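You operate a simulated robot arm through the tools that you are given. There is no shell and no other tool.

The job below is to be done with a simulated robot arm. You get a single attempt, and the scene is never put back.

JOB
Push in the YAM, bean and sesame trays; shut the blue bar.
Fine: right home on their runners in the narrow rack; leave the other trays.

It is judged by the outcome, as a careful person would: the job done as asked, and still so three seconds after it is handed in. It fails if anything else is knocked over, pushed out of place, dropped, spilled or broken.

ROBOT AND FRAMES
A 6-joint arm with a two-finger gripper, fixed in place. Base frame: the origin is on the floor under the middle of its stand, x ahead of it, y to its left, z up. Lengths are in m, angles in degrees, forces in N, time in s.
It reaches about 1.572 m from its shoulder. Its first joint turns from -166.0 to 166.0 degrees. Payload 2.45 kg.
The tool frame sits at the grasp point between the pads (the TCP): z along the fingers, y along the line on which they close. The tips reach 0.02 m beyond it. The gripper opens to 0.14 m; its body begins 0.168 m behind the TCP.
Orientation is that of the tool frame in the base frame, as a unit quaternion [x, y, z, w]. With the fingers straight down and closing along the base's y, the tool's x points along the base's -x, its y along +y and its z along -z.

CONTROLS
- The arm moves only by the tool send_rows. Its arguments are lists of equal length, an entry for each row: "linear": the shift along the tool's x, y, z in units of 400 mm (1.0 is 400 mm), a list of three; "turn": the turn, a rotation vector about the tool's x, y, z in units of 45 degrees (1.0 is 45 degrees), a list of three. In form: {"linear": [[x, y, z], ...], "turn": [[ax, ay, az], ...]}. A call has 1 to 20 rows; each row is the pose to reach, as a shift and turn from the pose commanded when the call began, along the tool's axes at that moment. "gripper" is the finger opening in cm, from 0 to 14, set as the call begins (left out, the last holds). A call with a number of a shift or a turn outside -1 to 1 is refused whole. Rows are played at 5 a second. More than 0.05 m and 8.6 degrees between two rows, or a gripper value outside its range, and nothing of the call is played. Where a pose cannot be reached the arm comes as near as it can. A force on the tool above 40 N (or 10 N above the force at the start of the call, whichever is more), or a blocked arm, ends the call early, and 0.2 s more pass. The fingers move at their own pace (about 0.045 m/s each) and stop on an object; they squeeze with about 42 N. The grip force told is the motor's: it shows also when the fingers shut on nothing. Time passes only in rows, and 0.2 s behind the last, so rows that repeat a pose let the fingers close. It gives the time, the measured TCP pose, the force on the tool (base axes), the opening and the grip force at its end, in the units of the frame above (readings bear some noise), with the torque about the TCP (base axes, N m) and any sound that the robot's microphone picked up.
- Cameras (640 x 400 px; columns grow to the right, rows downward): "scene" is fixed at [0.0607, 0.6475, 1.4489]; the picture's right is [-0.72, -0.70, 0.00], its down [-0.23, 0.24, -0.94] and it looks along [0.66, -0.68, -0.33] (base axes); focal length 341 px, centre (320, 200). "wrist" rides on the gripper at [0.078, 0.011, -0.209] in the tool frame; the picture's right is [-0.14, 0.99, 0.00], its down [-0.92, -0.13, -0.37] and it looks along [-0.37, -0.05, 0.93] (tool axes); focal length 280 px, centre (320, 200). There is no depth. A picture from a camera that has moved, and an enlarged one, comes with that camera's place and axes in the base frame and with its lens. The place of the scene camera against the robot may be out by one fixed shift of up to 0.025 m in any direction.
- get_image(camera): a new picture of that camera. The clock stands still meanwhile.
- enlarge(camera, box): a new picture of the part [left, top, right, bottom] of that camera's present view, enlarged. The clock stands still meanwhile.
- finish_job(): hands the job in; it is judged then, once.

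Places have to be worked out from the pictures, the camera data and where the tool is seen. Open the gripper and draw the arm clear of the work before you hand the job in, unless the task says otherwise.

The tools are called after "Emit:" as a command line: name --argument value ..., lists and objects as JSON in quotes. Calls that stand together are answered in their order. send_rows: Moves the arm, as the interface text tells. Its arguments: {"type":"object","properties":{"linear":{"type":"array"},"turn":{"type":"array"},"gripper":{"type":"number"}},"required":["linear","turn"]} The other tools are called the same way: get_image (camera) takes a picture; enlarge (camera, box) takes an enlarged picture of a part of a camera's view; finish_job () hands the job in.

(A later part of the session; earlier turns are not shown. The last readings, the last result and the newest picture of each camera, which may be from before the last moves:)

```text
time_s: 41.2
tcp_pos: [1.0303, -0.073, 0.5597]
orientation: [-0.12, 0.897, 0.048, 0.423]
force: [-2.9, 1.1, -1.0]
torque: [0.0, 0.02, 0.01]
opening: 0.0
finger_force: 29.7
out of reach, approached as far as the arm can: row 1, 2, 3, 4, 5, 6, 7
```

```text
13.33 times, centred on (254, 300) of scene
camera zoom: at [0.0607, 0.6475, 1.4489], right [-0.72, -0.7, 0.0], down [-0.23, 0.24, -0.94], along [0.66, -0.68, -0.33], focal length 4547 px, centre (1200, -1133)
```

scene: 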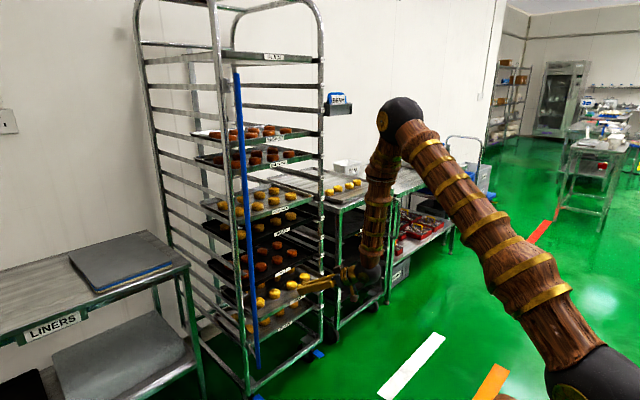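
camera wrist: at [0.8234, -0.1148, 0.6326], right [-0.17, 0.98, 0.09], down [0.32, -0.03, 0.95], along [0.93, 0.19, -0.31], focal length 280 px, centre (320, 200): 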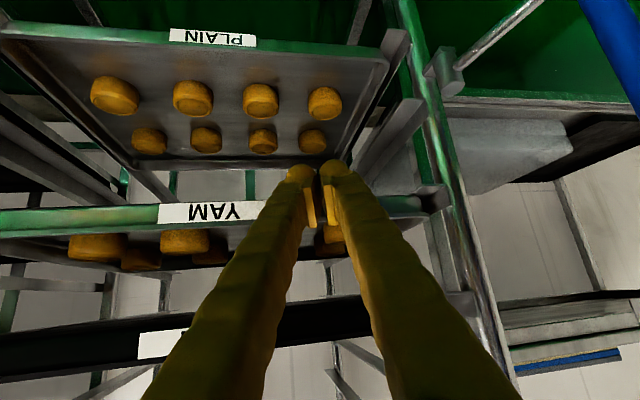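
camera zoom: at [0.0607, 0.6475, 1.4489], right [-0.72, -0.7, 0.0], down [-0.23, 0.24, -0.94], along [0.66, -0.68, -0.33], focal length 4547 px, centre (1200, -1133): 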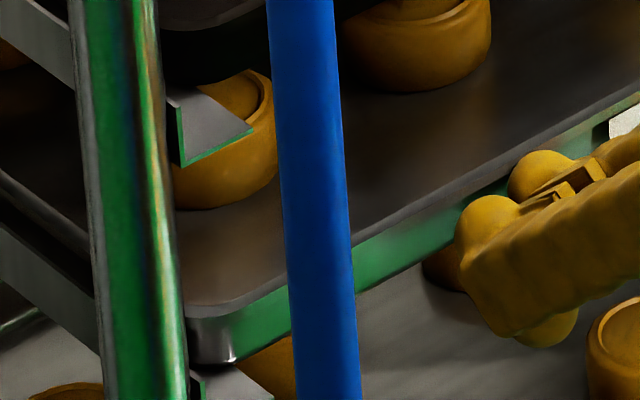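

The tips ended at x≈1.030, a little past plan because of the reach drift. I back off again to see YAM's corners.

Emit:
send_rows --linear '[[0.031, 0.013, -0.0371], [0.062, 0.0259, -0.0742]]' --turn '[[0, 0, 0], [0, 0, 0]]'

Emit:
send_rows --linear '[[0.03, -0.05, -0.02], [0.06, -0.1, -0.04], [0.08, -0.15, -0.06], [0.08, -0.2, -0.06]]' --turn '[[0, 0, 0], [0, 0, 0], [0, 0, 0], [0, 0, 0]]'

Emit:
get_image --camera "wrist"

Emit:
enlarge --camera "scene" --box '[230, 250, 360, 331]'

Emit:
enlarge --camera "scene" --box '[300, 268, 324, 283]'

Emit:
enlarge --camera "scene" --box '[230, 285, 278, 315]'

```text
time_s: 41.8
tcp_pos: [1.0035, -0.0791, 0.5677]
orientation: [-0.118, 0.898, 0.053, 0.421]
force: [0.4, -0.6, 0.2]
torque: [0.05, 0.02, -0.01]
opening: 0.0002
finger_force: 29.4
out of reach, approached as far as the arm can: row 1, 2
```

```text
time_s: 42.8
tcp_pos: [0.9907, -0.1694, 0.5667]
orientation: [-0.122, 0.896, 0.042, 0.425]
force: [0.2, 0.5, 0.2]
torque: [0.0, 0.03, 0.03]
opening: 0.0003
finger_force: 29.6
out of reach, approached as far as the arm can: row 1, 2, 3, 4
```

```text
taken
camera wrist: at [0.7837, -0.2101, 0.6379], right [-0.17, 0.98, 0.08], down [0.32, -0.02, 0.95], along [0.93, 0.18, -0.31], focal length 280 px, centre (320, 200)
```

wrist: 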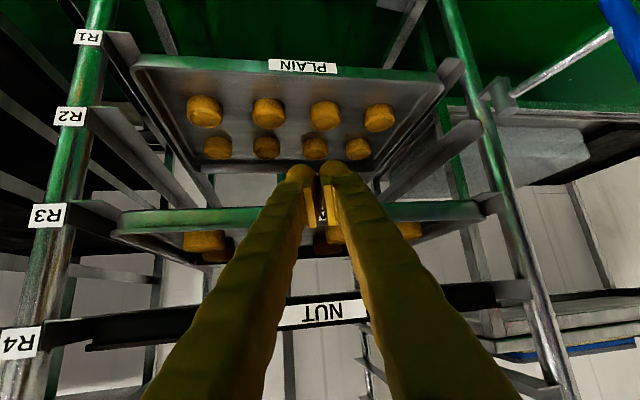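

```text
4.92 times, centred on (295, 290) of scene
camera zoom: at [0.0607, 0.6475, 1.4489], right [-0.72, -0.7, 0.0], down [-0.23, 0.24, -0.94], along [0.66, -0.68, -0.33], focal length 1679 px, centre (443, -246)
```

zoom: 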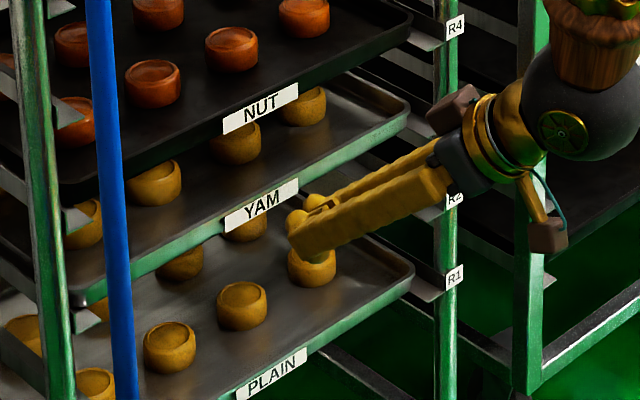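

```text
16.00 times, centred on (312, 276) of scene
camera zoom: at [0.0607, 0.6475, 1.4489], right [-0.72, -0.7, 0.0], down [-0.23, 0.24, -0.94], along [0.66, -0.68, -0.33], focal length 5457 px, centre (448, -1008)
```

zoom: 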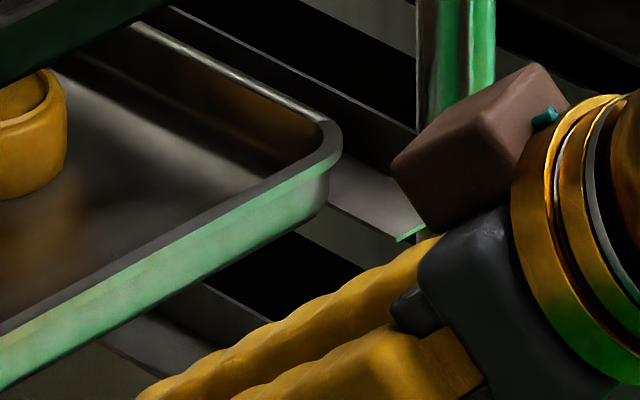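

```text
13.33 times, centred on (254, 300) of scene
camera zoom: at [0.0607, 0.6475, 1.4489], right [-0.72, -0.7, 0.0], down [-0.23, 0.24, -0.94], along [0.66, -0.68, -0.33], focal length 4547 px, centre (1200, -1133)
```

zoom: 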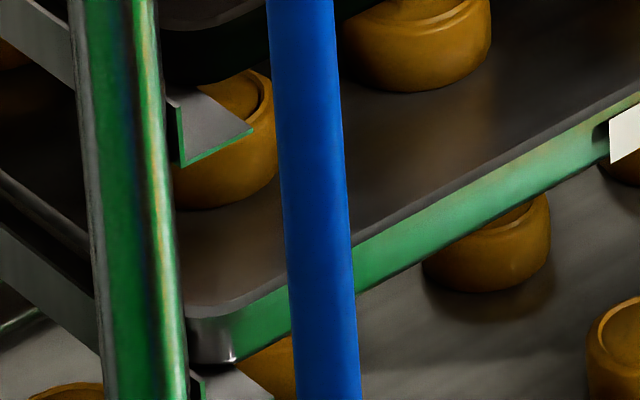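

The corner reading and the front-line reading disagree by several mm, because a small sideways shift of a tray looks like depth at the corner. I take high zooms of all the front edges and solve for depth properly.

Emit:
enlarge --camera "scene" --box '[252, 125, 312, 162]'

Emit:
enlarge --camera "scene" --box '[252, 145, 312, 182]'

Emit:
enlarge --camera "scene" --box '[252, 190, 312, 227]'

Emit:
enlarge --camera "scene" --box '[252, 210, 312, 247]'

Emit:
enlarge --camera "scene" --box '[252, 252, 312, 289]'

Emit:
enlarge --camera "scene" --box '[252, 272, 312, 309]'

Emit:
enlarge --camera "scene" --box '[252, 306, 312, 343]'

```text
10.67 times, centred on (282, 144) of scene
camera zoom: at [0.0607, 0.6475, 1.4489], right [-0.72, -0.7, 0.0], down [-0.23, 0.24, -0.94], along [0.66, -0.68, -0.33], focal length 3638 px, centre (725, 803)
```

zoom: 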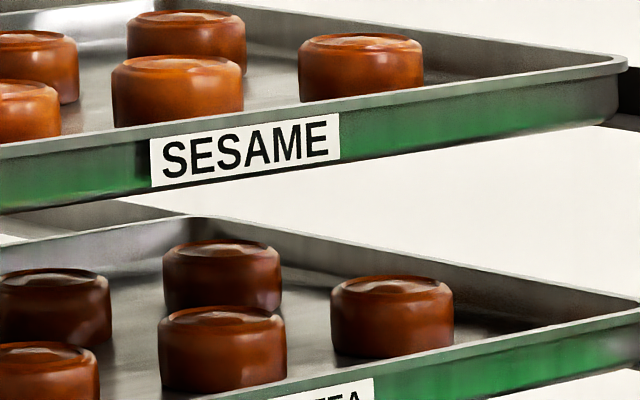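

```text
10.67 times, centred on (282, 164) of scene
camera zoom: at [0.0607, 0.6475, 1.4489], right [-0.72, -0.7, 0.0], down [-0.23, 0.24, -0.94], along [0.66, -0.68, -0.33], focal length 3638 px, centre (725, 589)
```

zoom: 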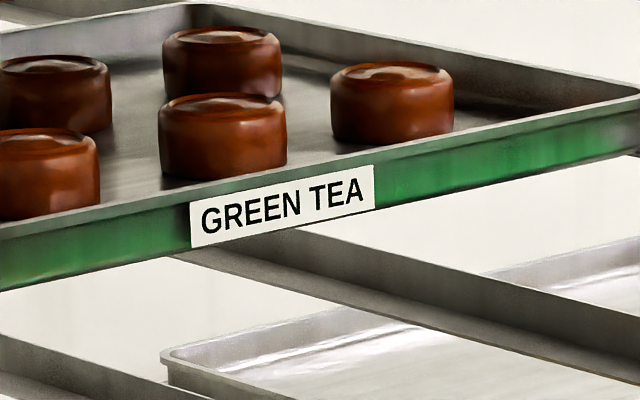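

```text
10.67 times, centred on (282, 208) of scene
camera zoom: at [0.0607, 0.6475, 1.4489], right [-0.72, -0.7, 0.0], down [-0.23, 0.24, -0.94], along [0.66, -0.68, -0.33], focal length 3638 px, centre (725, 109)
```

zoom: 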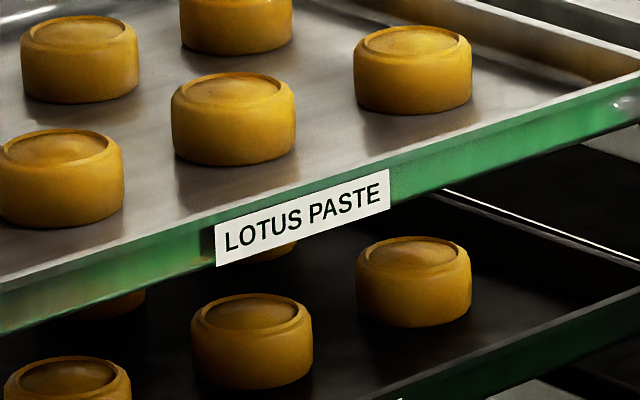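

```text
10.67 times, centred on (282, 228) of scene
camera zoom: at [0.0607, 0.6475, 1.4489], right [-0.72, -0.7, 0.0], down [-0.23, 0.24, -0.94], along [0.66, -0.68, -0.33], focal length 3638 px, centre (725, -104)
```

zoom: 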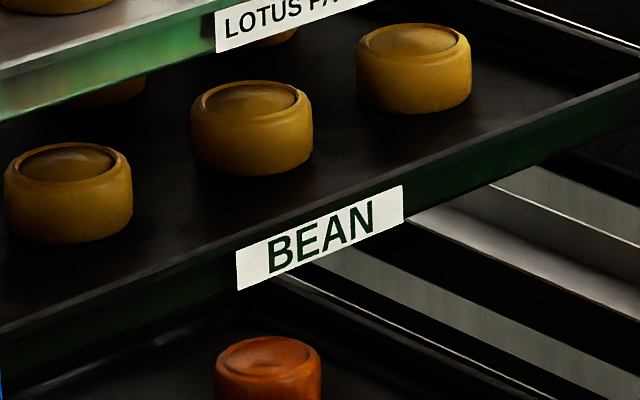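

```text
10.67 times, centred on (282, 270) of scene
camera zoom: at [0.0607, 0.6475, 1.4489], right [-0.72, -0.7, 0.0], down [-0.23, 0.24, -0.94], along [0.66, -0.68, -0.33], focal length 3638 px, centre (725, -552)
```

zoom: 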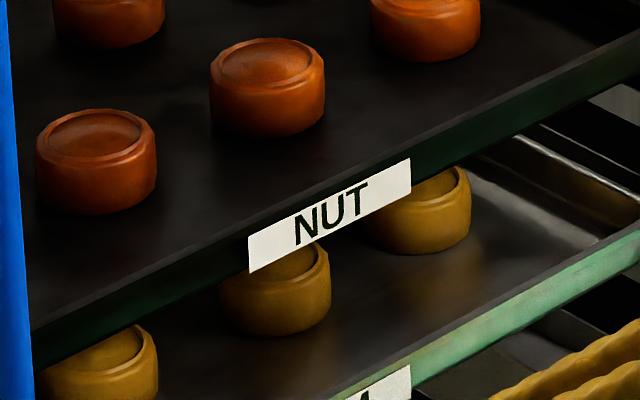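

```text
10.67 times, centred on (282, 290) of scene
camera zoom: at [0.0607, 0.6475, 1.4489], right [-0.72, -0.7, 0.0], down [-0.23, 0.24, -0.94], along [0.66, -0.68, -0.33], focal length 3638 px, centre (725, -765)
```

zoom: 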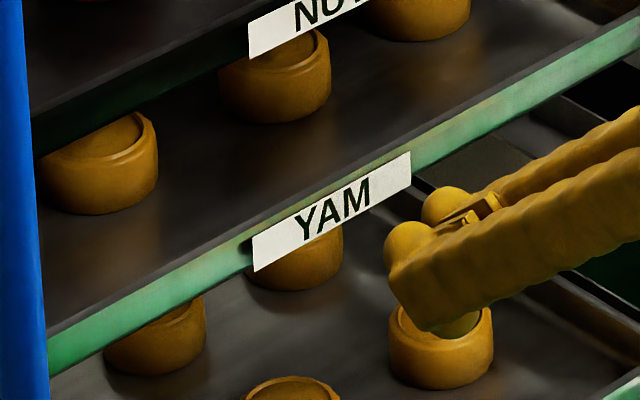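

```text
10.67 times, centred on (282, 324) of scene
camera zoom: at [0.0607, 0.6475, 1.4489], right [-0.72, -0.7, 0.0], down [-0.23, 0.24, -0.94], along [0.66, -0.68, -0.33], focal length 3638 px, centre (725, -1128)
```

zoom: 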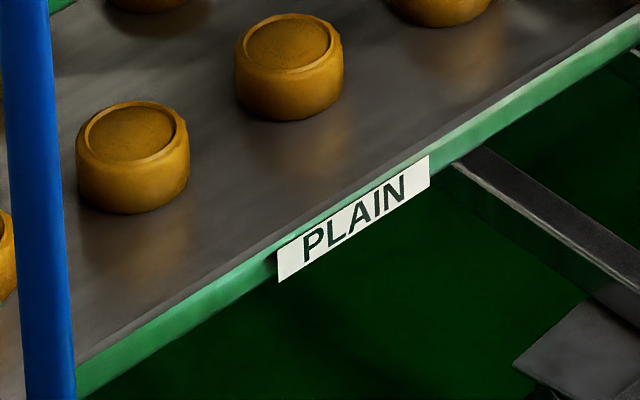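

Solving with the label centres, I get BEAN's centre about 4.6 mm out and slightly skewed, YAM's centre about 2.6 mm out with its +y end about 5 mm out, and SESAME about 15 mm too deep. YAM comes first: I move the tips to its +y end with a steeper, more yawed tool, which eases the reach.

Emit:
send_rows --linear '[[-0.005, 0.061, 0.0], [-0.012, 0.122, 0.012], [-0.019, 0.183, 0.024], [-0.026, 0.245, 0.036], [-0.033, 0.306, 0.048], [-0.039, 0.367, 0.059]]' --turn '[[-0.023, 0.0386, -0.0147], [-0.0467, 0.077, -0.0293], [-0.07, 0.1158, -0.044], [-0.0933, 0.1543, -0.0587], [-0.1167, 0.193, -0.0733], [-0.14, 0.2315, -0.088]]'

Emit:
get_image --camera "wrist"

Emit:
enlarge --camera "scene" --box '[210, 260, 340, 341]'

```text
time_s: 44.2
tcp_pos: [0.9827, -0.019, 0.5582]
orientation: [-0.179, 0.922, 0.058, 0.338]
force: [-0.5, -0.1, 0.7]
torque: [0.01, 0.0, -0.02]
opening: 0.0002
finger_force: 29.0
```

```text
taken
camera wrist: at [0.7975, -0.0794, 0.6665], right [-0.27, 0.96, 0.08], down [0.48, 0.06, 0.88], along [0.84, 0.27, -0.47], focal length 280 px, centre (320, 200)
```

wrist: 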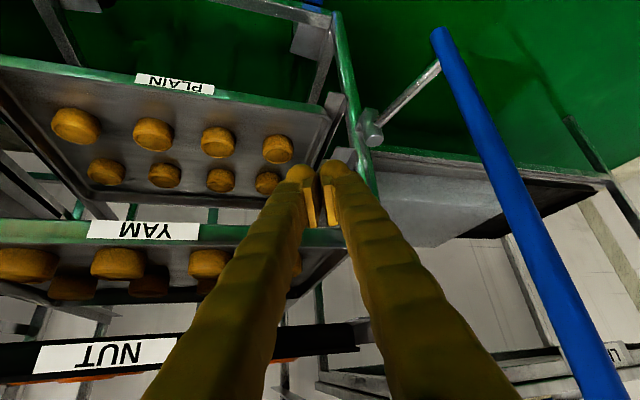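

```text
4.92 times, centred on (275, 300) of scene
camera zoom: at [0.0607, 0.6475, 1.4489], right [-0.72, -0.7, 0.0], down [-0.23, 0.24, -0.94], along [0.66, -0.68, -0.33], focal length 1679 px, centre (542, -295)
```

zoom: 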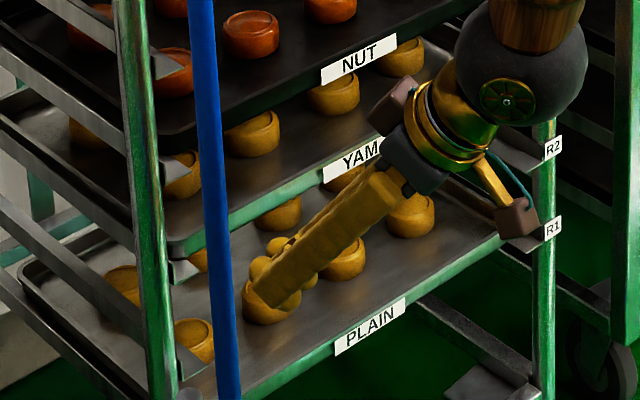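

The steeper posture reaches exactly with no drift. I push the +y end of YAM gently toward the home line, stopping a few mm short first.

Emit:
send_rows --linear '[[-0.0088, -0.0046, 0.0075], [-0.0177, -0.0092, 0.0151], [-0.0265, -0.0138, 0.0226], [-0.0354, -0.0185, 0.0301], [-0.0442, -0.0231, 0.0377], [-0.053, -0.0277, 0.0452], [-0.0619, -0.0323, 0.0527], [-0.0707, -0.0369, 0.0602]]' --turn '[[0, 0, 0], [0, 0, 0], [0, 0, 0], [0, 0, 0], [0, 0, 0], [0, 0, 0], [0, 0, 0], [0, 0, 0]]'

Emit:
enlarge --camera "scene" --box '[252, 272, 312, 309]'

Emit:
get_image --camera "wrist"

```text
time_s: 46.0
tcp_pos: [1.0204, -0.0184, 0.5581]
orientation: [-0.178, 0.922, 0.058, 0.338]
force: [-0.5, -1.1, -0.2]
torque: [-0.01, -0.03, 0.04]
opening: 0.0
finger_force: 29.0
```

```text
10.67 times, centred on (282, 290) of scene
camera zoom: at [0.0607, 0.6475, 1.4489], right [-0.72, -0.7, 0.0], down [-0.23, 0.24, -0.94], along [0.66, -0.68, -0.33], focal length 3638 px, centre (725, -765)
```

zoom: 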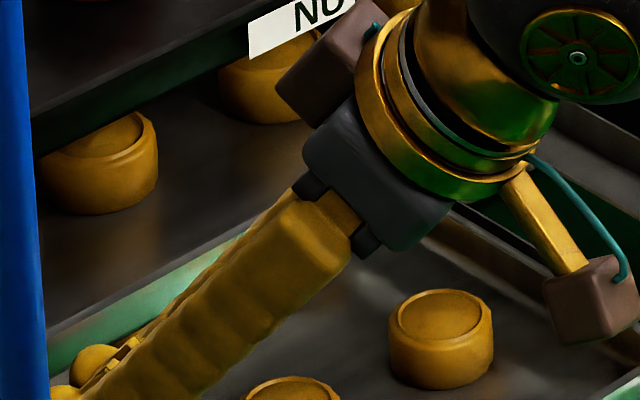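

```text
taken
camera wrist: at [0.8351, -0.0796, 0.6662], right [-0.27, 0.96, 0.08], down [0.48, 0.06, 0.88], along [0.84, 0.27, -0.47], focal length 280 px, centre (320, 200)
```

wrist: 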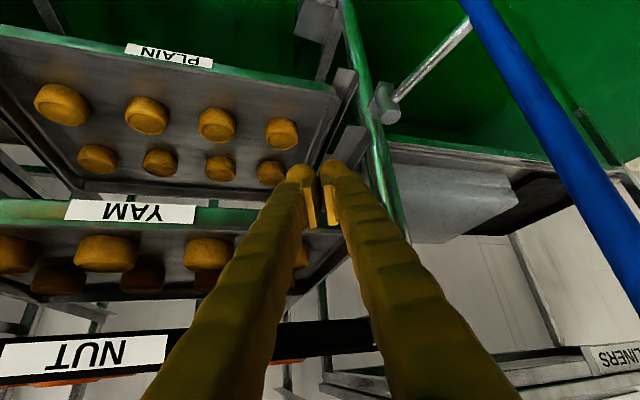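

There's no contact yet. I continue in small steps and watch for the friction force.

Emit:
send_rows --linear '[[-0.0035, -0.0018, 0.003], [-0.007, -0.0037, 0.006], [-0.0106, -0.0055, 0.009]]' --turn '[[0, 0, 0], [0, 0, 0], [0, 0, 0]]'

Emit:
enlarge --camera "scene" --box '[230, 285, 278, 315]'

```text
time_s: 46.8
tcp_pos: [1.0287, -0.0186, 0.5572]
orientation: [-0.178, 0.922, 0.059, 0.339]
force: [0.0, 0.4, 0.5]
torque: [0.0, 0.01, 0.0]
opening: 0.0
finger_force: 28.9
```

```text
13.33 times, centred on (254, 300) of scene
camera zoom: at [0.0607, 0.6475, 1.4489], right [-0.72, -0.7, 0.0], down [-0.23, 0.24, -0.94], along [0.66, -0.68, -0.33], focal length 4547 px, centre (1200, -1133)
```

zoom: 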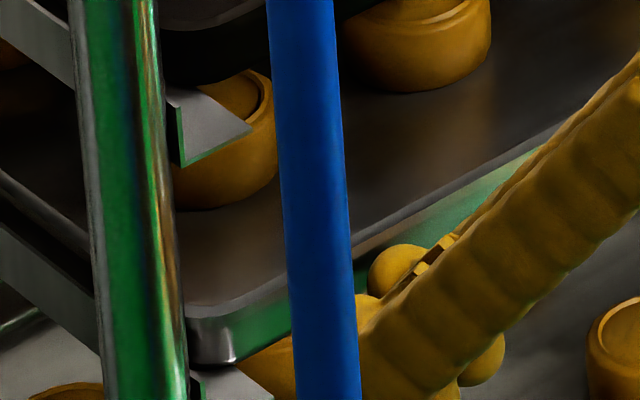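

Still no contact at x=1.029, and the tray hasn't moved. I creep on.

Emit:
send_rows --linear '[[-0.0035, -0.0018, 0.003], [-0.007, -0.0037, 0.006], [-0.0106, -0.0055, 0.009]]' --turn '[[0, 0, 0], [0, 0, 0], [0, 0, 0]]'

Emit:
enlarge --camera "scene" --box '[230, 285, 278, 315]'

```text
time_s: 47.6
tcp_pos: [1.0332, -0.0207, 0.558]
orientation: [-0.178, 0.922, 0.058, 0.338]
force: [-1.9, -0.5, 1.2]
torque: [0.0, -0.05, -0.01]
opening: 0.0
finger_force: 29.3
```

```text
13.33 times, centred on (254, 300) of scene
camera zoom: at [0.0607, 0.6475, 1.4489], right [-0.72, -0.7, 0.0], down [-0.23, 0.24, -0.94], along [0.66, -0.68, -0.33], focal length 4547 px, centre (1200, -1133)
```

zoom: 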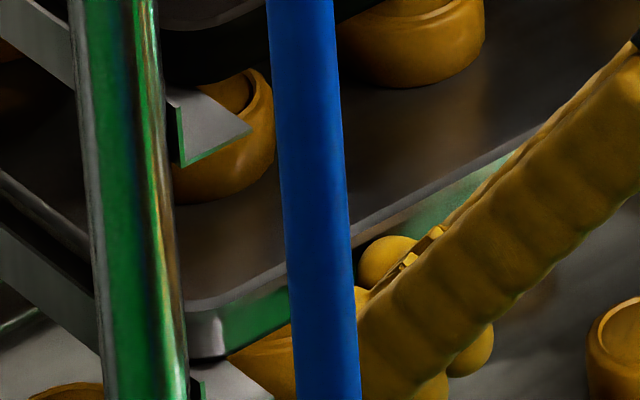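

Contact made: the +y end has moved about 3 mm. I give it 2 mm more, then back off and measure the label again.

Emit:
send_rows --linear '[[-0.0018, -0.0009, 0.0015], [-0.0035, -0.0018, 0.003]]' --turn '[[0, 0, 0], [0, 0, 0]]'

Emit:
send_rows --linear '[[0.044, 0.023, -0.0375], [0.088, 0.046, -0.075], [0.132, 0.069, -0.1125]]' --turn '[[0, 0, 0], [0, 0, 0], [0, 0, 0]]'

Emit:
enlarge --camera "scene" --box '[252, 272, 312, 309]'

Emit:
enlarge --camera "scene" --box '[230, 285, 278, 315]'

Emit:
enlarge --camera "scene" --box '[300, 268, 324, 283]'

```text
time_s: 48.2
tcp_pos: [1.0339, -0.0199, 0.5582]
orientation: [-0.178, 0.922, 0.058, 0.338]
force: [-3.4, 1.9, 1.2]
torque: [0.04, 0.02, 0.04]
opening: 0.0002
finger_force: 29.1
```

```text
time_s: 49.0
tcp_pos: [0.9611, -0.0188, 0.558]
orientation: [-0.178, 0.922, 0.059, 0.338]
force: [0.2, 0.2, 0.0]
torque: [-0.02, 0.0, -0.01]
opening: 0.0001
finger_force: 29.8
```

```text
10.67 times, centred on (282, 290) of scene
camera zoom: at [0.0607, 0.6475, 1.4489], right [-0.72, -0.7, 0.0], down [-0.23, 0.24, -0.94], along [0.66, -0.68, -0.33], focal length 3638 px, centre (725, -765)
```

zoom: 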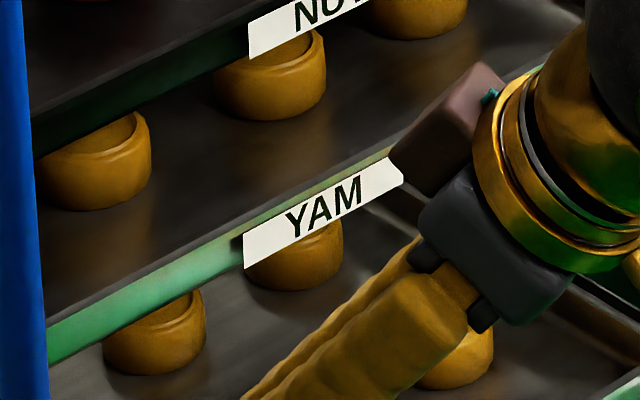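

```text
13.33 times, centred on (254, 300) of scene
camera zoom: at [0.0607, 0.6475, 1.4489], right [-0.72, -0.7, 0.0], down [-0.23, 0.24, -0.94], along [0.66, -0.68, -0.33], focal length 4547 px, centre (1200, -1133)
```

zoom: 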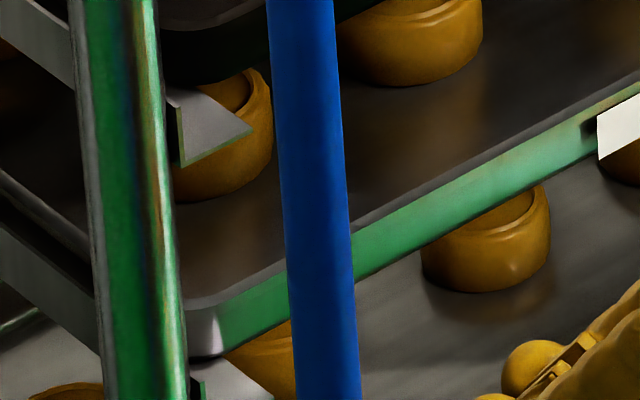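

```text
16.00 times, centred on (312, 276) of scene
camera zoom: at [0.0607, 0.6475, 1.4489], right [-0.72, -0.7, 0.0], down [-0.23, 0.24, -0.94], along [0.66, -0.68, -0.33], focal length 5457 px, centre (448, -1008)
```

zoom: 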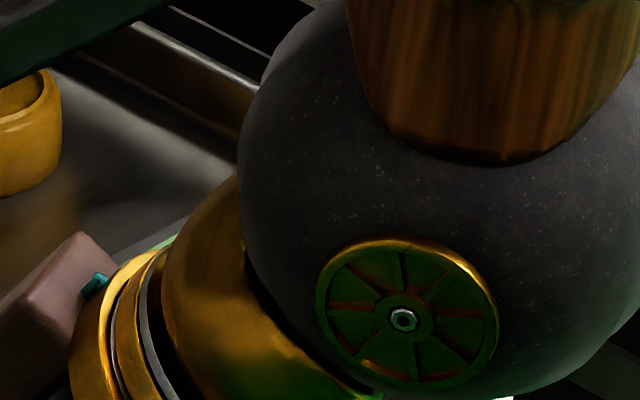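

YAM is now within about 2 mm of the home line and nearly square. I move up to BEAN's +y end with the tool at 35° pitch and 22° yaw, staying well in front of the rack.

Emit:
send_rows --linear '[[-0.049, 0, -0.062], [-0.097, 0, -0.124], [-0.146, 0.001, -0.186], [-0.195, 0.001, -0.248], [-0.243, 0.001, -0.31], [-0.292, 0.001, -0.373], [-0.341, 0.002, -0.435], [-0.389, 0.002, -0.497], [-0.438, 0.002, -0.559]]' --turn '[[-0.002, -0.037, 0.001], [-0.004, -0.073, 0.001], [-0.005, -0.11, 0.002], [-0.007, -0.147, 0.002], [-0.009, -0.183, 0.003], [-0.011, -0.22, 0.003], [-0.012, -0.257, 0.004], [-0.014, -0.293, 0.004], [-0.016, -0.33, 0.005]]'

Emit:
get_image --camera "wrist"

Emit:
enlarge --camera "scene" --box '[210, 190, 340, 271]'

Emit:
enlarge --camera "scene" --box '[300, 268, 324, 283]'

```text
time_s: 51.0
tcp_pos: [0.9453, -0.0176, 0.8416]
orientation: [-0.17, 0.871, 0.088, 0.453]
force: [0.1, 0.5, -0.3]
torque: [-0.01, -0.02, 0.01]
opening: 0.0
finger_force: 29.0
```

```text
taken
camera wrist: at [0.7415, -0.0891, 0.897], right [-0.3, 0.95, 0.11], down [0.26, -0.03, 0.97], along [0.92, 0.32, -0.23], focal length 280 px, centre (320, 200)
```

wrist: 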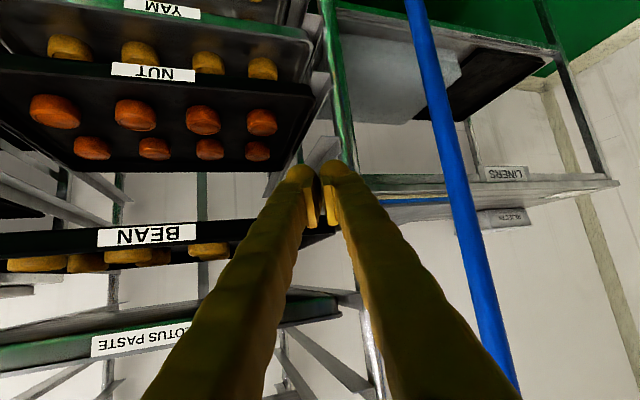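

```text
4.92 times, centred on (275, 230) of scene
camera zoom: at [0.0607, 0.6475, 1.4489], right [-0.72, -0.7, 0.0], down [-0.23, 0.24, -0.94], along [0.66, -0.68, -0.33], focal length 1679 px, centre (542, 50)
```

zoom: 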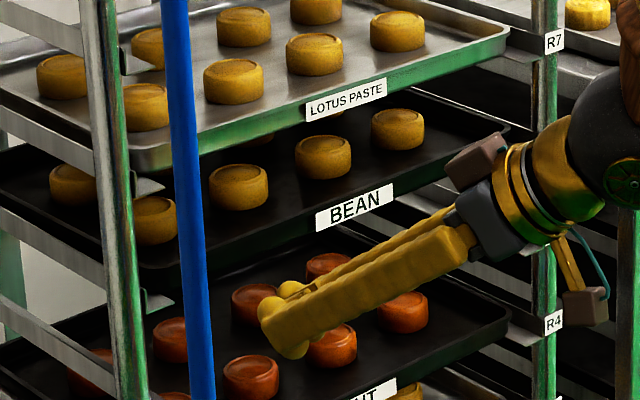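

```text
16.00 times, centred on (312, 276) of scene
camera zoom: at [0.0607, 0.6475, 1.4489], right [-0.72, -0.7, 0.0], down [-0.23, 0.24, -0.94], along [0.66, -0.68, -0.33], focal length 5457 px, centre (448, -1008)
```

zoom: 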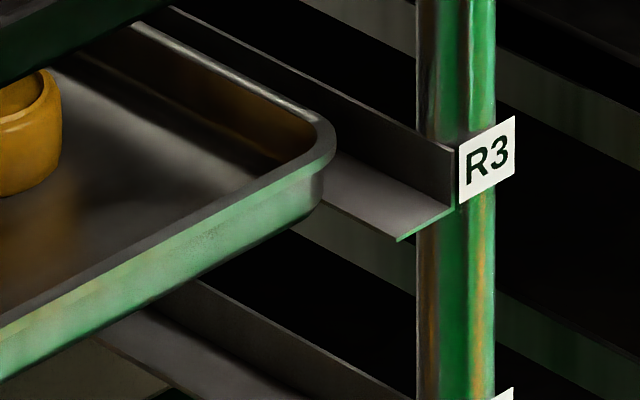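

The pose is exact again. I approach BEAN's +y end, stopping before the expected contact at x≈1.02.

Emit:
send_rows --linear '[[-0.0133, -0.0094, 0.019], [-0.0266, -0.0188, 0.038], [-0.04, -0.0282, 0.0569], [-0.0533, -0.0376, 0.0759], [-0.0666, -0.047, 0.0949], [-0.0799, -0.0564, 0.1138], [-0.0905, -0.0639, 0.129]]' --turn '[[0, 0, 0], [0, 0, 0], [0, 0, 0], [0, 0, 0], [0, 0, 0], [0, 0, 0], [0, 0, 0]]'

Emit:
enlarge --camera "scene" --box '[230, 225, 278, 255]'

```text
time_s: 52.6
tcp_pos: [1.0172, -0.0187, 0.8419]
orientation: [-0.169, 0.871, 0.087, 0.454]
force: [0.7, 0.2, -0.6]
torque: [-0.04, -0.01, -0.01]
opening: 0.0
finger_force: 29.3
```

```text
13.33 times, centred on (254, 240) of scene
camera zoom: at [0.0607, 0.6475, 1.4489], right [-0.72, -0.7, 0.0], down [-0.23, 0.24, -0.94], along [0.66, -0.68, -0.33], focal length 4547 px, centre (1200, -333)
```

zoom: 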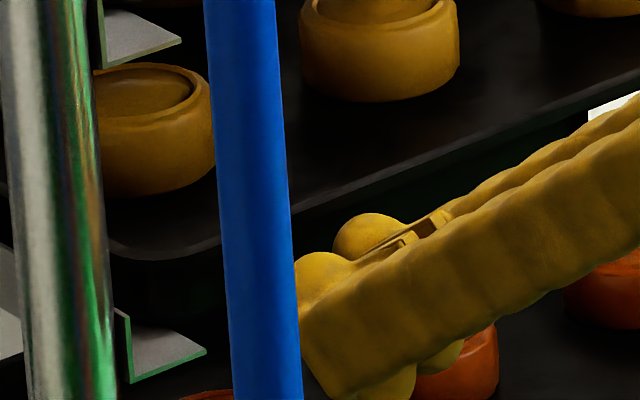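

No contact yet. I advance in 2 mm steps until the friction force shows and the +y end moves.

Emit:
send_rows --linear '[[-0.0027, -0.0019, 0.0038], [-0.0053, -0.0038, 0.0076], [-0.008, -0.0056, 0.0114]]' --turn '[[0, 0, 0], [0, 0, 0], [0, 0, 0]]'

Emit:
send_rows --linear '[[-0.0027, -0.0019, 0.0038], [-0.0053, -0.0038, 0.0076]]' --turn '[[0, 0, 0], [0, 0, 0]]'

Emit:
enlarge --camera "scene" --box '[230, 225, 278, 255]'

```text
time_s: 53.4
tcp_pos: [1.0238, -0.0193, 0.8414]
orientation: [-0.17, 0.871, 0.088, 0.453]
force: [0.0, -0.4, 0.8]
torque: [0.02, 0.02, 0.01]
opening: 0.0001
finger_force: 29.7
```

```text
time_s: 54.0
tcp_pos: [1.0266, -0.0194, 0.8418]
orientation: [-0.169, 0.871, 0.087, 0.453]
force: [-2.2, 0.2, -0.5]
torque: [0.0, -0.04, 0.01]
opening: 0.0
finger_force: 29.3
```

```text
13.33 times, centred on (254, 240) of scene
camera zoom: at [0.0607, 0.6475, 1.4489], right [-0.72, -0.7, 0.0], down [-0.23, 0.24, -0.94], along [0.66, -0.68, -0.33], focal length 4547 px, centre (1200, -333)
```

zoom: 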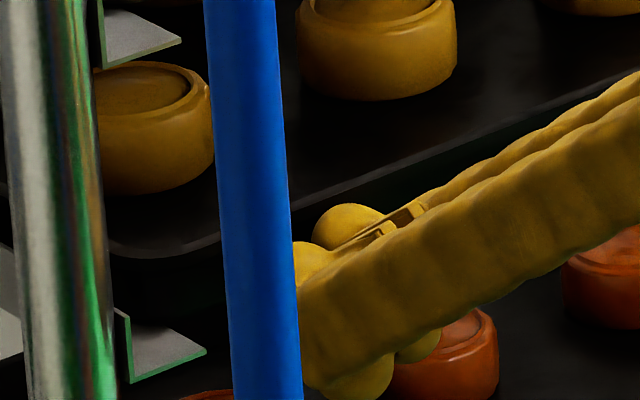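

Contact: BEAN's +y end has just begun to move. I push 5 mm more, then back off to measure.

Emit:
send_rows --linear '[[-0.0027, -0.0019, 0.0038], [-0.0053, -0.0038, 0.0076], [-0.0067, -0.0047, 0.0095]]' --turn '[[0, 0, 0], [0, 0, 0], [0, 0, 0]]'

Emit:
send_rows --linear '[[0.0266, 0.0188, -0.038], [0.0533, 0.0376, -0.0759], [0.0799, 0.0564, -0.1138], [0.1, 0.0705, -0.1423]]' --turn '[[0, 0, 0], [0, 0, 0], [0, 0, 0], [0, 0, 0]]'

Emit:
enlarge --camera "scene" --box '[252, 210, 312, 247]'

Emit:
enlarge --camera "scene" --box '[230, 225, 278, 255]'

Emit:
enlarge --camera "scene" --box '[300, 206, 324, 221]'

```text
time_s: 54.8
tcp_pos: [1.0306, -0.0193, 0.8407]
orientation: [-0.17, 0.87, 0.088, 0.454]
force: [-2.5, 0.2, -0.2]
torque: [-0.01, -0.03, 0.02]
opening: 0.0001
finger_force: 29.5
```

```text
time_s: 55.8
tcp_pos: [0.9546, -0.017, 0.8407]
orientation: [-0.17, 0.87, 0.088, 0.454]
force: [-0.3, 0.3, -0.4]
torque: [0.01, -0.01, -0.01]
opening: 0.0
finger_force: 29.2
```

```text
10.67 times, centred on (282, 228) of scene
camera zoom: at [0.0607, 0.6475, 1.4489], right [-0.72, -0.7, 0.0], down [-0.23, 0.24, -0.94], along [0.66, -0.68, -0.33], focal length 3638 px, centre (725, -104)
```

zoom: 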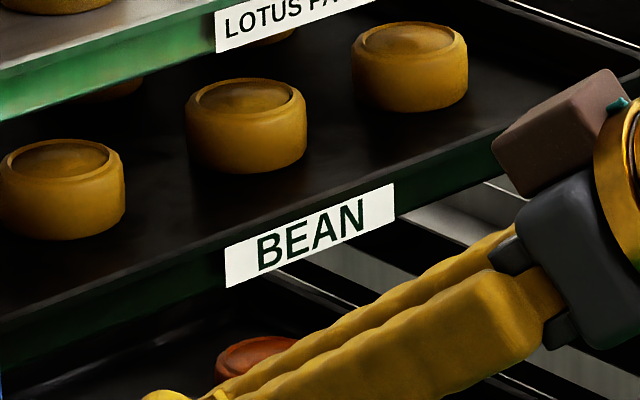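

```text
13.33 times, centred on (254, 240) of scene
camera zoom: at [0.0607, 0.6475, 1.4489], right [-0.72, -0.7, 0.0], down [-0.23, 0.24, -0.94], along [0.66, -0.68, -0.33], focal length 4547 px, centre (1200, -333)
```

zoom: 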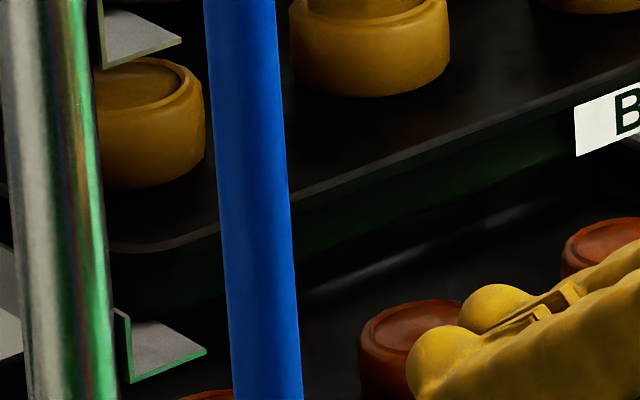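

```text
16.00 times, centred on (312, 214) of scene
camera zoom: at [0.0607, 0.6475, 1.4489], right [-0.72, -0.7, 0.0], down [-0.23, 0.24, -0.94], along [0.66, -0.68, -0.33], focal length 5457 px, centre (448, -16)
```

zoom: 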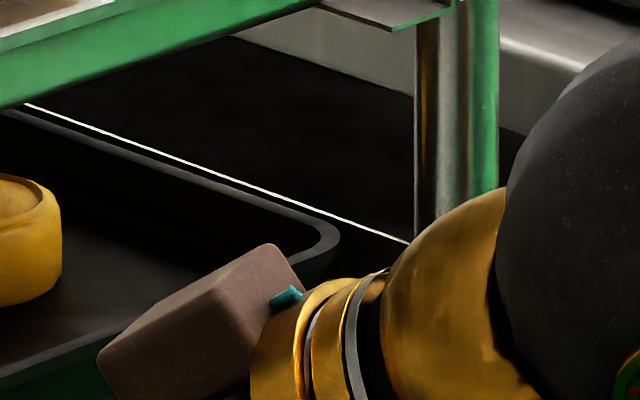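

BEAN's label centre now matches the home line to under 1 mm. Next is SESAME: I return to the level pose in front of it, ready to try the roll the other way.

Emit:
send_rows --linear '[[-0.048, -0.021, -0.062], [-0.096, -0.041, -0.125], [-0.143, -0.062, -0.187], [-0.191, -0.082, -0.249], [-0.239, -0.103, -0.311], [-0.287, -0.123, -0.374], [-0.334, -0.144, -0.436], [-0.382, -0.164, -0.498], [-0.43, -0.185, -0.56], [-0.478, -0.205, -0.623], [-0.525, -0.226, -0.685], [-0.573, -0.246, -0.747], [-0.621, -0.267, -0.8095]]' --turn '[[0.0365, -0.059, 0.0116], [0.073, -0.118, 0.023], [0.11, -0.177, 0.035], [0.146, -0.236, 0.046], [0.183, -0.295, 0.058], [0.219, -0.354, 0.07], [0.256, -0.412, 0.081], [0.292, -0.471, 0.093], [0.329, -0.53, 0.105], [0.365, -0.589, 0.116], [0.402, -0.648, 0.128], [0.438, -0.707, 0.139], [0.475, -0.766, 0.151]]'

Emit:
enlarge --camera "scene" --box '[180, 100, 360, 212]'

```text
time_s: 58.6
tcp_pos: [0.8803, -0.1627, 1.2286]
orientation: [0.001, 0.707, -0.001, 0.707]
force: [0.1, 0.6, -0.4]
torque: [-0.01, 0.01, 0.0]
opening: 0.0
finger_force: 29.8
```

```text
3.56 times, centred on (270, 156) of scene
camera zoom: at [0.0607, 0.6475, 1.4489], right [-0.72, -0.7, 0.0], down [-0.23, 0.24, -0.94], along [0.66, -0.68, -0.33], focal length 1213 px, centre (498, 356)
```

zoom: 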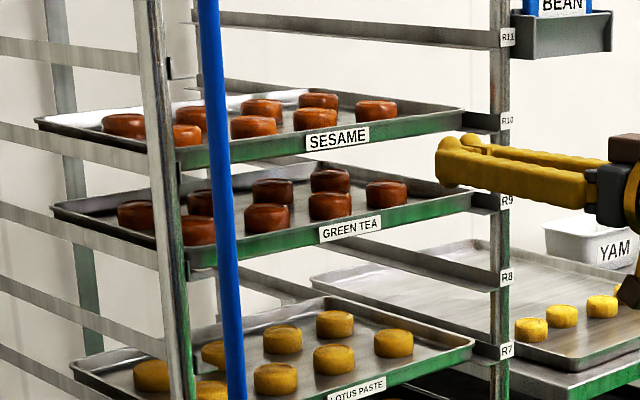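

I'm back at the level pose exactly. I try rolling the other way in a small step to check that it's reachable.

Emit:
send_rows --linear '[[0, 0, 0], [0, 0, 0], [0, 0, 0]]' --turn '[[0, 0, 0.15], [0, 0, 0.3], [0, 0, 0.45]]'

```text
time_s: 59.4
tcp_pos: [0.8825, -0.1637, 1.2294]
orientation: [0.125, 0.696, 0.124, 0.696]
force: [-0.2, -0.2, 0.3]
torque: [-0.01, -0.04, 0.01]
opening: 0.0001
finger_force: 29.2
```

That direction is reachable. I complete the roll to 90° and open the fingers to 6 cm, one above and one below the tray edge level.

Emit:
send_rows --linear '[[0, 0, 0], [0, 0, 0], [0, 0, 0], [0, 0, 0], [0, 0, 0]]' --turn '[[0, 0, 0.155], [0, 0, 0.31], [0, 0, 0.465], [0, 0, 0.62], [0, 0, 0.775]]'

Emit:
send_rows --linear '[[0, 0, 0], [0, 0, 0], [0, 0, 0], [0, 0, 0], [0, 0, 0]]' --turn '[[0, 0, 0.155], [0, 0, 0.31], [0, 0, 0.465], [0, 0, 0.62], [0, 0, 0.775]]' --gripper 6

Emit:
get_image --camera "wrist"

Emit:
enlarge --camera "scene" --box '[210, 100, 390, 212]'

```text
time_s: 60.6
tcp_pos: [0.8833, -0.1638, 1.2301]
orientation: [0.328, 0.627, 0.327, 0.627]
force: [-0.5, 0.0, 0.2]
torque: [0.0, -0.01, -0.02]
opening: 0.0
finger_force: 29.5
```

```text
time_s: 61.8
tcp_pos: [0.883, -0.1625, 1.2303]
orientation: [0.501, 0.499, 0.501, 0.5]
force: [-0.1, -0.2, -0.3]
torque: [0.0, -0.04, 0.0]
opening: 0.0599
finger_force: 0.1
```

```text
taken
camera wrist: at [0.6736, -0.085, 1.2411], right [0.0, -0.14, 0.99], down [-0.37, -0.92, -0.13], along [0.93, -0.37, -0.05], focal length 280 px, centre (320, 200)
```

wrist: 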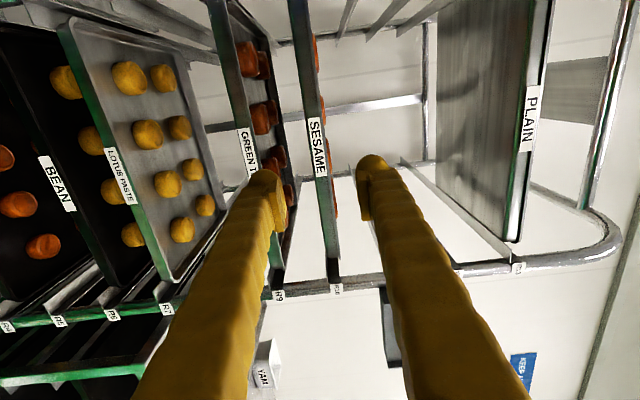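

```text
3.56 times, centred on (300, 156) of scene
camera zoom: at [0.0607, 0.6475, 1.4489], right [-0.72, -0.7, 0.0], down [-0.23, 0.24, -0.94], along [0.66, -0.68, -0.33], focal length 1213 px, centre (391, 356)
```

zoom: 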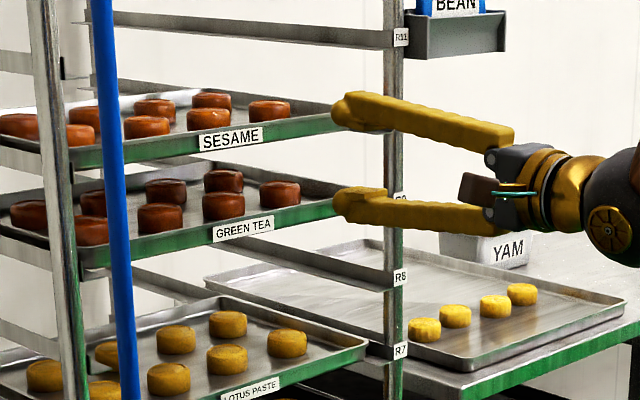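

The roll worked and the view is excellent: SESAME's edge lies centred between the two fingers at z≈1.229. I narrow to 4.5 cm and advance to just in front of the tray to check clearances.

Emit:
send_rows --linear '[[0, 0, 0.06], [0, 0, 0.12], [0, 0, 0.18], [0, 0, 0.24], [0, 0, 0.3], [0, 0, 0.35], [0, 0, 0.38]]' --turn '[[0, 0, 0], [0, 0, 0], [0, 0, 0], [0, 0, 0], [0, 0, 0], [0, 0, 0], [0, 0, 0]]' --gripper 4.5

Emit:
get_image --camera "wrist"

Emit:
enlarge --camera "wrist" --box '[220, 100, 420, 225]'

Emit:
enlarge --camera "scene" --box '[240, 110, 340, 172]'

```text
time_s: 63.4
tcp_pos: [1.0349, -0.1654, 1.2299]
orientation: [0.5, 0.5, 0.5, 0.5]
force: [0.2, -0.8, -0.3]
torque: [-0.04, 0.02, -0.01]
opening: 0.0449
finger_force: 0.0
```

```text
taken
camera wrist: at [0.826, -0.0876, 1.2398], right [0.0, -0.14, 0.99], down [-0.37, -0.92, -0.13], along [0.93, -0.37, -0.05], focal length 280 px, centre (320, 200)
```

wrist: 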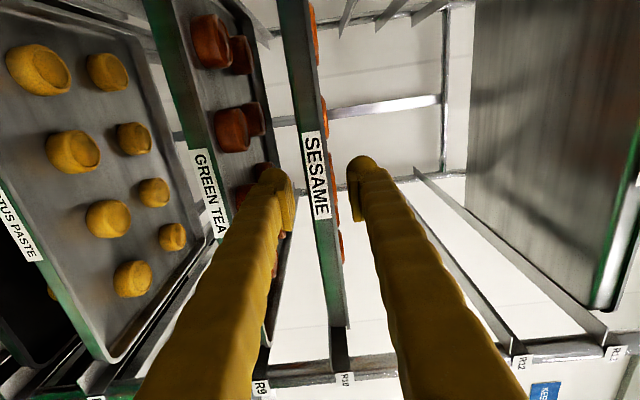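

```text
3.20 times, centred on (320, 162) of wrist
camera zoom: at [0.826, -0.0876, 1.2398], right [0.0, -0.14, 0.99], down [-0.37, -0.92, -0.13], along [0.93, -0.37, -0.05], focal length 897 px, centre (320, 320)
```

zoom: 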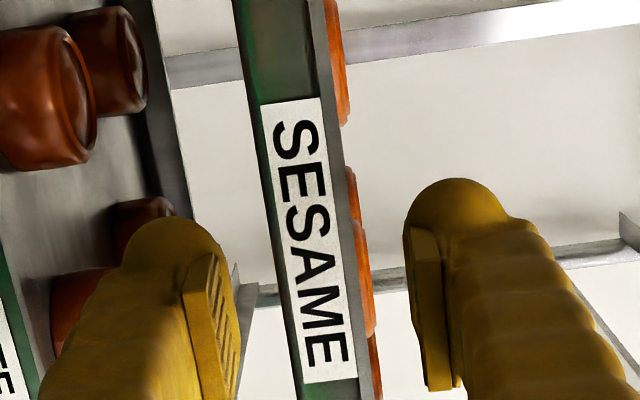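

```text
6.40 times, centred on (290, 141) of scene
camera zoom: at [0.0607, 0.6475, 1.4489], right [-0.72, -0.7, 0.0], down [-0.23, 0.24, -0.94], along [0.66, -0.68, -0.33], focal length 2183 px, centre (512, 578)
```

zoom: 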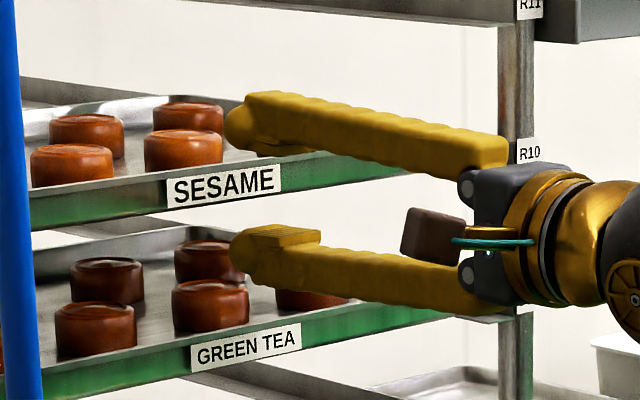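

The tray edge sits nicely between the pads, about 1–2 mm low of centre. I lower by 1.5 mm and slide in so the pads overlap the front edge by about 15 mm, well short of the cakes.

Emit:
send_rows --linear '[[0, -0.004, 0.0], [0, -0.004, 0.03], [0, -0.004, 0.06], [0, -0.004, 0.0925]]' --turn '[[0, 0, 0], [0, 0, 0], [0, 0, 0], [0, 0, 0]]'

Emit:
enlarge --camera "wrist" --box '[220, 100, 420, 225]'

Emit:
enlarge --camera "scene" --box '[240, 110, 340, 172]'

```text
time_s: 64.4
tcp_pos: [1.0711, -0.1647, 1.2287]
orientation: [0.501, 0.499, 0.499, 0.5]
force: [0.4, 0.5, 0.2]
torque: [0.0, 0.01, -0.04]
opening: 0.0448
finger_force: 0.0
```

```text
3.20 times, centred on (320, 162) of wrist
camera zoom: at [0.8622, -0.0866, 1.2397], right [0.0, -0.14, 0.99], down [-0.37, -0.92, -0.13], along [0.93, -0.37, -0.05], focal length 897 px, centre (320, 320)
```

zoom: 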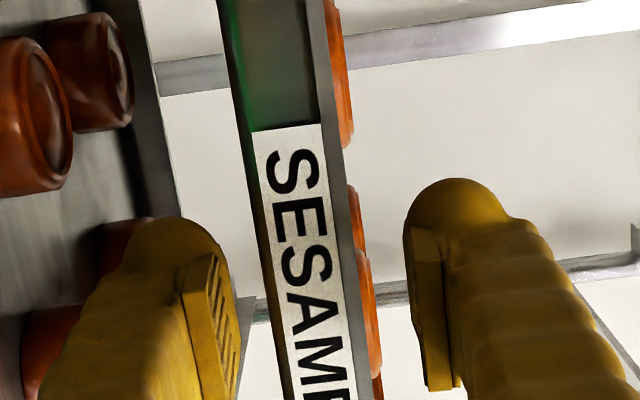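

```text
6.40 times, centred on (290, 141) of scene
camera zoom: at [0.0607, 0.6475, 1.4489], right [-0.72, -0.7, 0.0], down [-0.23, 0.24, -0.94], along [0.66, -0.68, -0.33], focal length 2183 px, centre (512, 578)
```

zoom: 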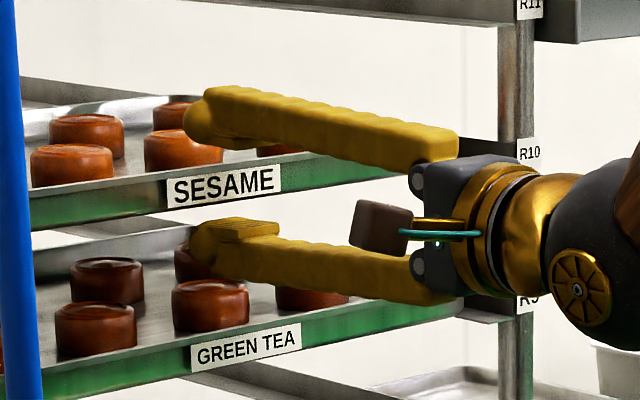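

The pads overlap the front edge by about 14 mm and the cakes are clear. I close gently onto the edge and hold still while the fingers settle.

Emit:
send_rows --linear '[[0, 0, 0], [0, 0, 0], [0, 0, 0]]' --turn '[[0, 0, 0], [0, 0, 0], [0, 0, 0]]' --gripper 1.8

Emit:
enlarge --camera "scene" --box '[240, 110, 340, 172]'

Emit:
enlarge --camera "wrist" --box '[220, 100, 420, 225]'

```text
time_s: 65.2
tcp_pos: [1.07, -0.1658, 1.2287]
orientation: [0.501, 0.499, 0.5, 0.5]
force: [1.3, 0.8, -0.6]
torque: [0.02, 0.25, 0.04]
opening: 0.0241
finger_force: 37.9
```

```text
6.40 times, centred on (290, 141) of scene
camera zoom: at [0.0607, 0.6475, 1.4489], right [-0.72, -0.7, 0.0], down [-0.23, 0.24, -0.94], along [0.66, -0.68, -0.33], focal length 2183 px, centre (512, 578)
```

zoom: 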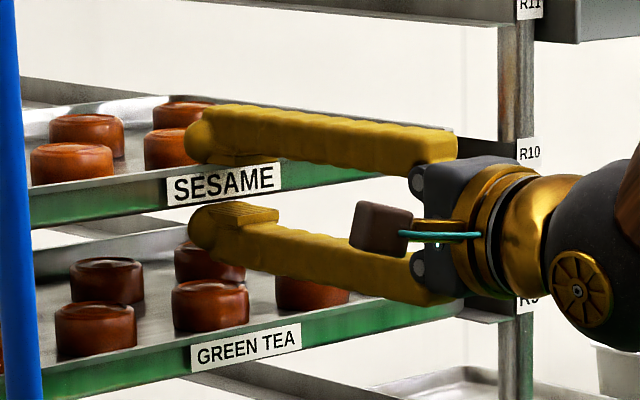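

```text
3.20 times, centred on (320, 162) of wrist
camera zoom: at [0.8622, -0.0866, 1.2391], right [0.0, -0.14, 0.99], down [-0.37, -0.92, -0.13], along [0.93, -0.37, -0.05], focal length 897 px, centre (320, 320)
```

zoom: 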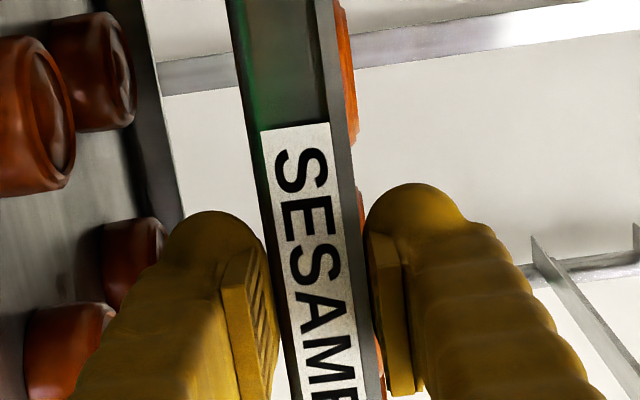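

I have a firm grip on the edge (24 mm thick, 38 N). I draw it back slowly 14 mm.

Emit:
send_rows --linear '[[0, 0, -0.007], [0, 0, -0.014], [0, 0, -0.021], [0, 0, -0.028], [0, 0, -0.035], [0, 0, -0.035]]' --turn '[[0, 0, 0], [0, 0, 0], [0, 0, 0], [0, 0, 0], [0, 0, 0], [0, 0, 0]]'

Emit:
enlarge --camera "scene" --box '[252, 125, 312, 162]'

Emit:
enlarge --camera "scene" --box '[240, 110, 340, 172]'

```text
time_s: 66.6
tcp_pos: [1.058, -0.1647, 1.2299]
orientation: [0.501, 0.5, 0.499, 0.5]
force: [1.6, -0.3, -0.7]
torque: [0.07, 0.06, 0.01]
opening: 0.0239
finger_force: 42.6
```

```text
10.67 times, centred on (282, 144) of scene
camera zoom: at [0.0607, 0.6475, 1.4489], right [-0.72, -0.7, 0.0], down [-0.23, 0.24, -0.94], along [0.66, -0.68, -0.33], focal length 3638 px, centre (725, 803)
```

zoom: 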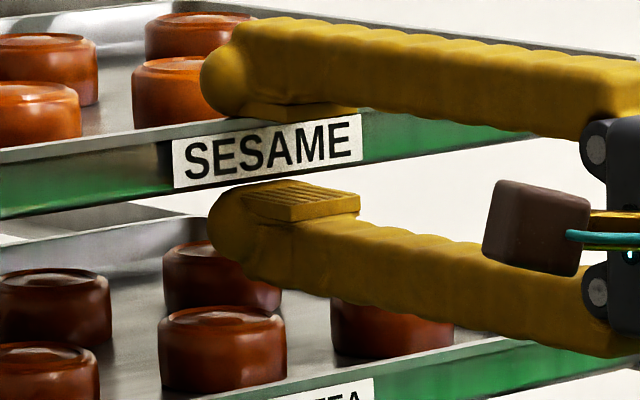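

```text
6.40 times, centred on (290, 141) of scene
camera zoom: at [0.0607, 0.6475, 1.4489], right [-0.72, -0.7, 0.0], down [-0.23, 0.24, -0.94], along [0.66, -0.68, -0.33], focal length 2183 px, centre (512, 578)
```

zoom: 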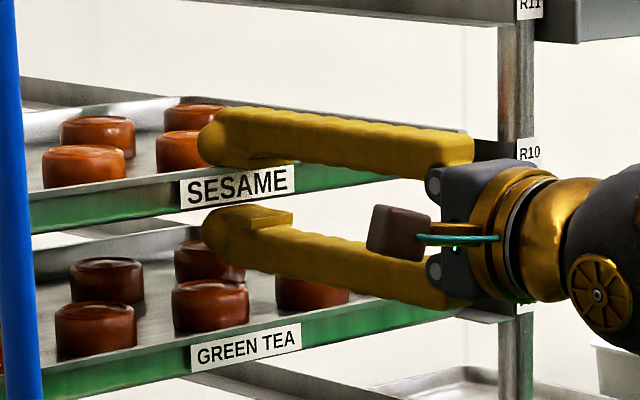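

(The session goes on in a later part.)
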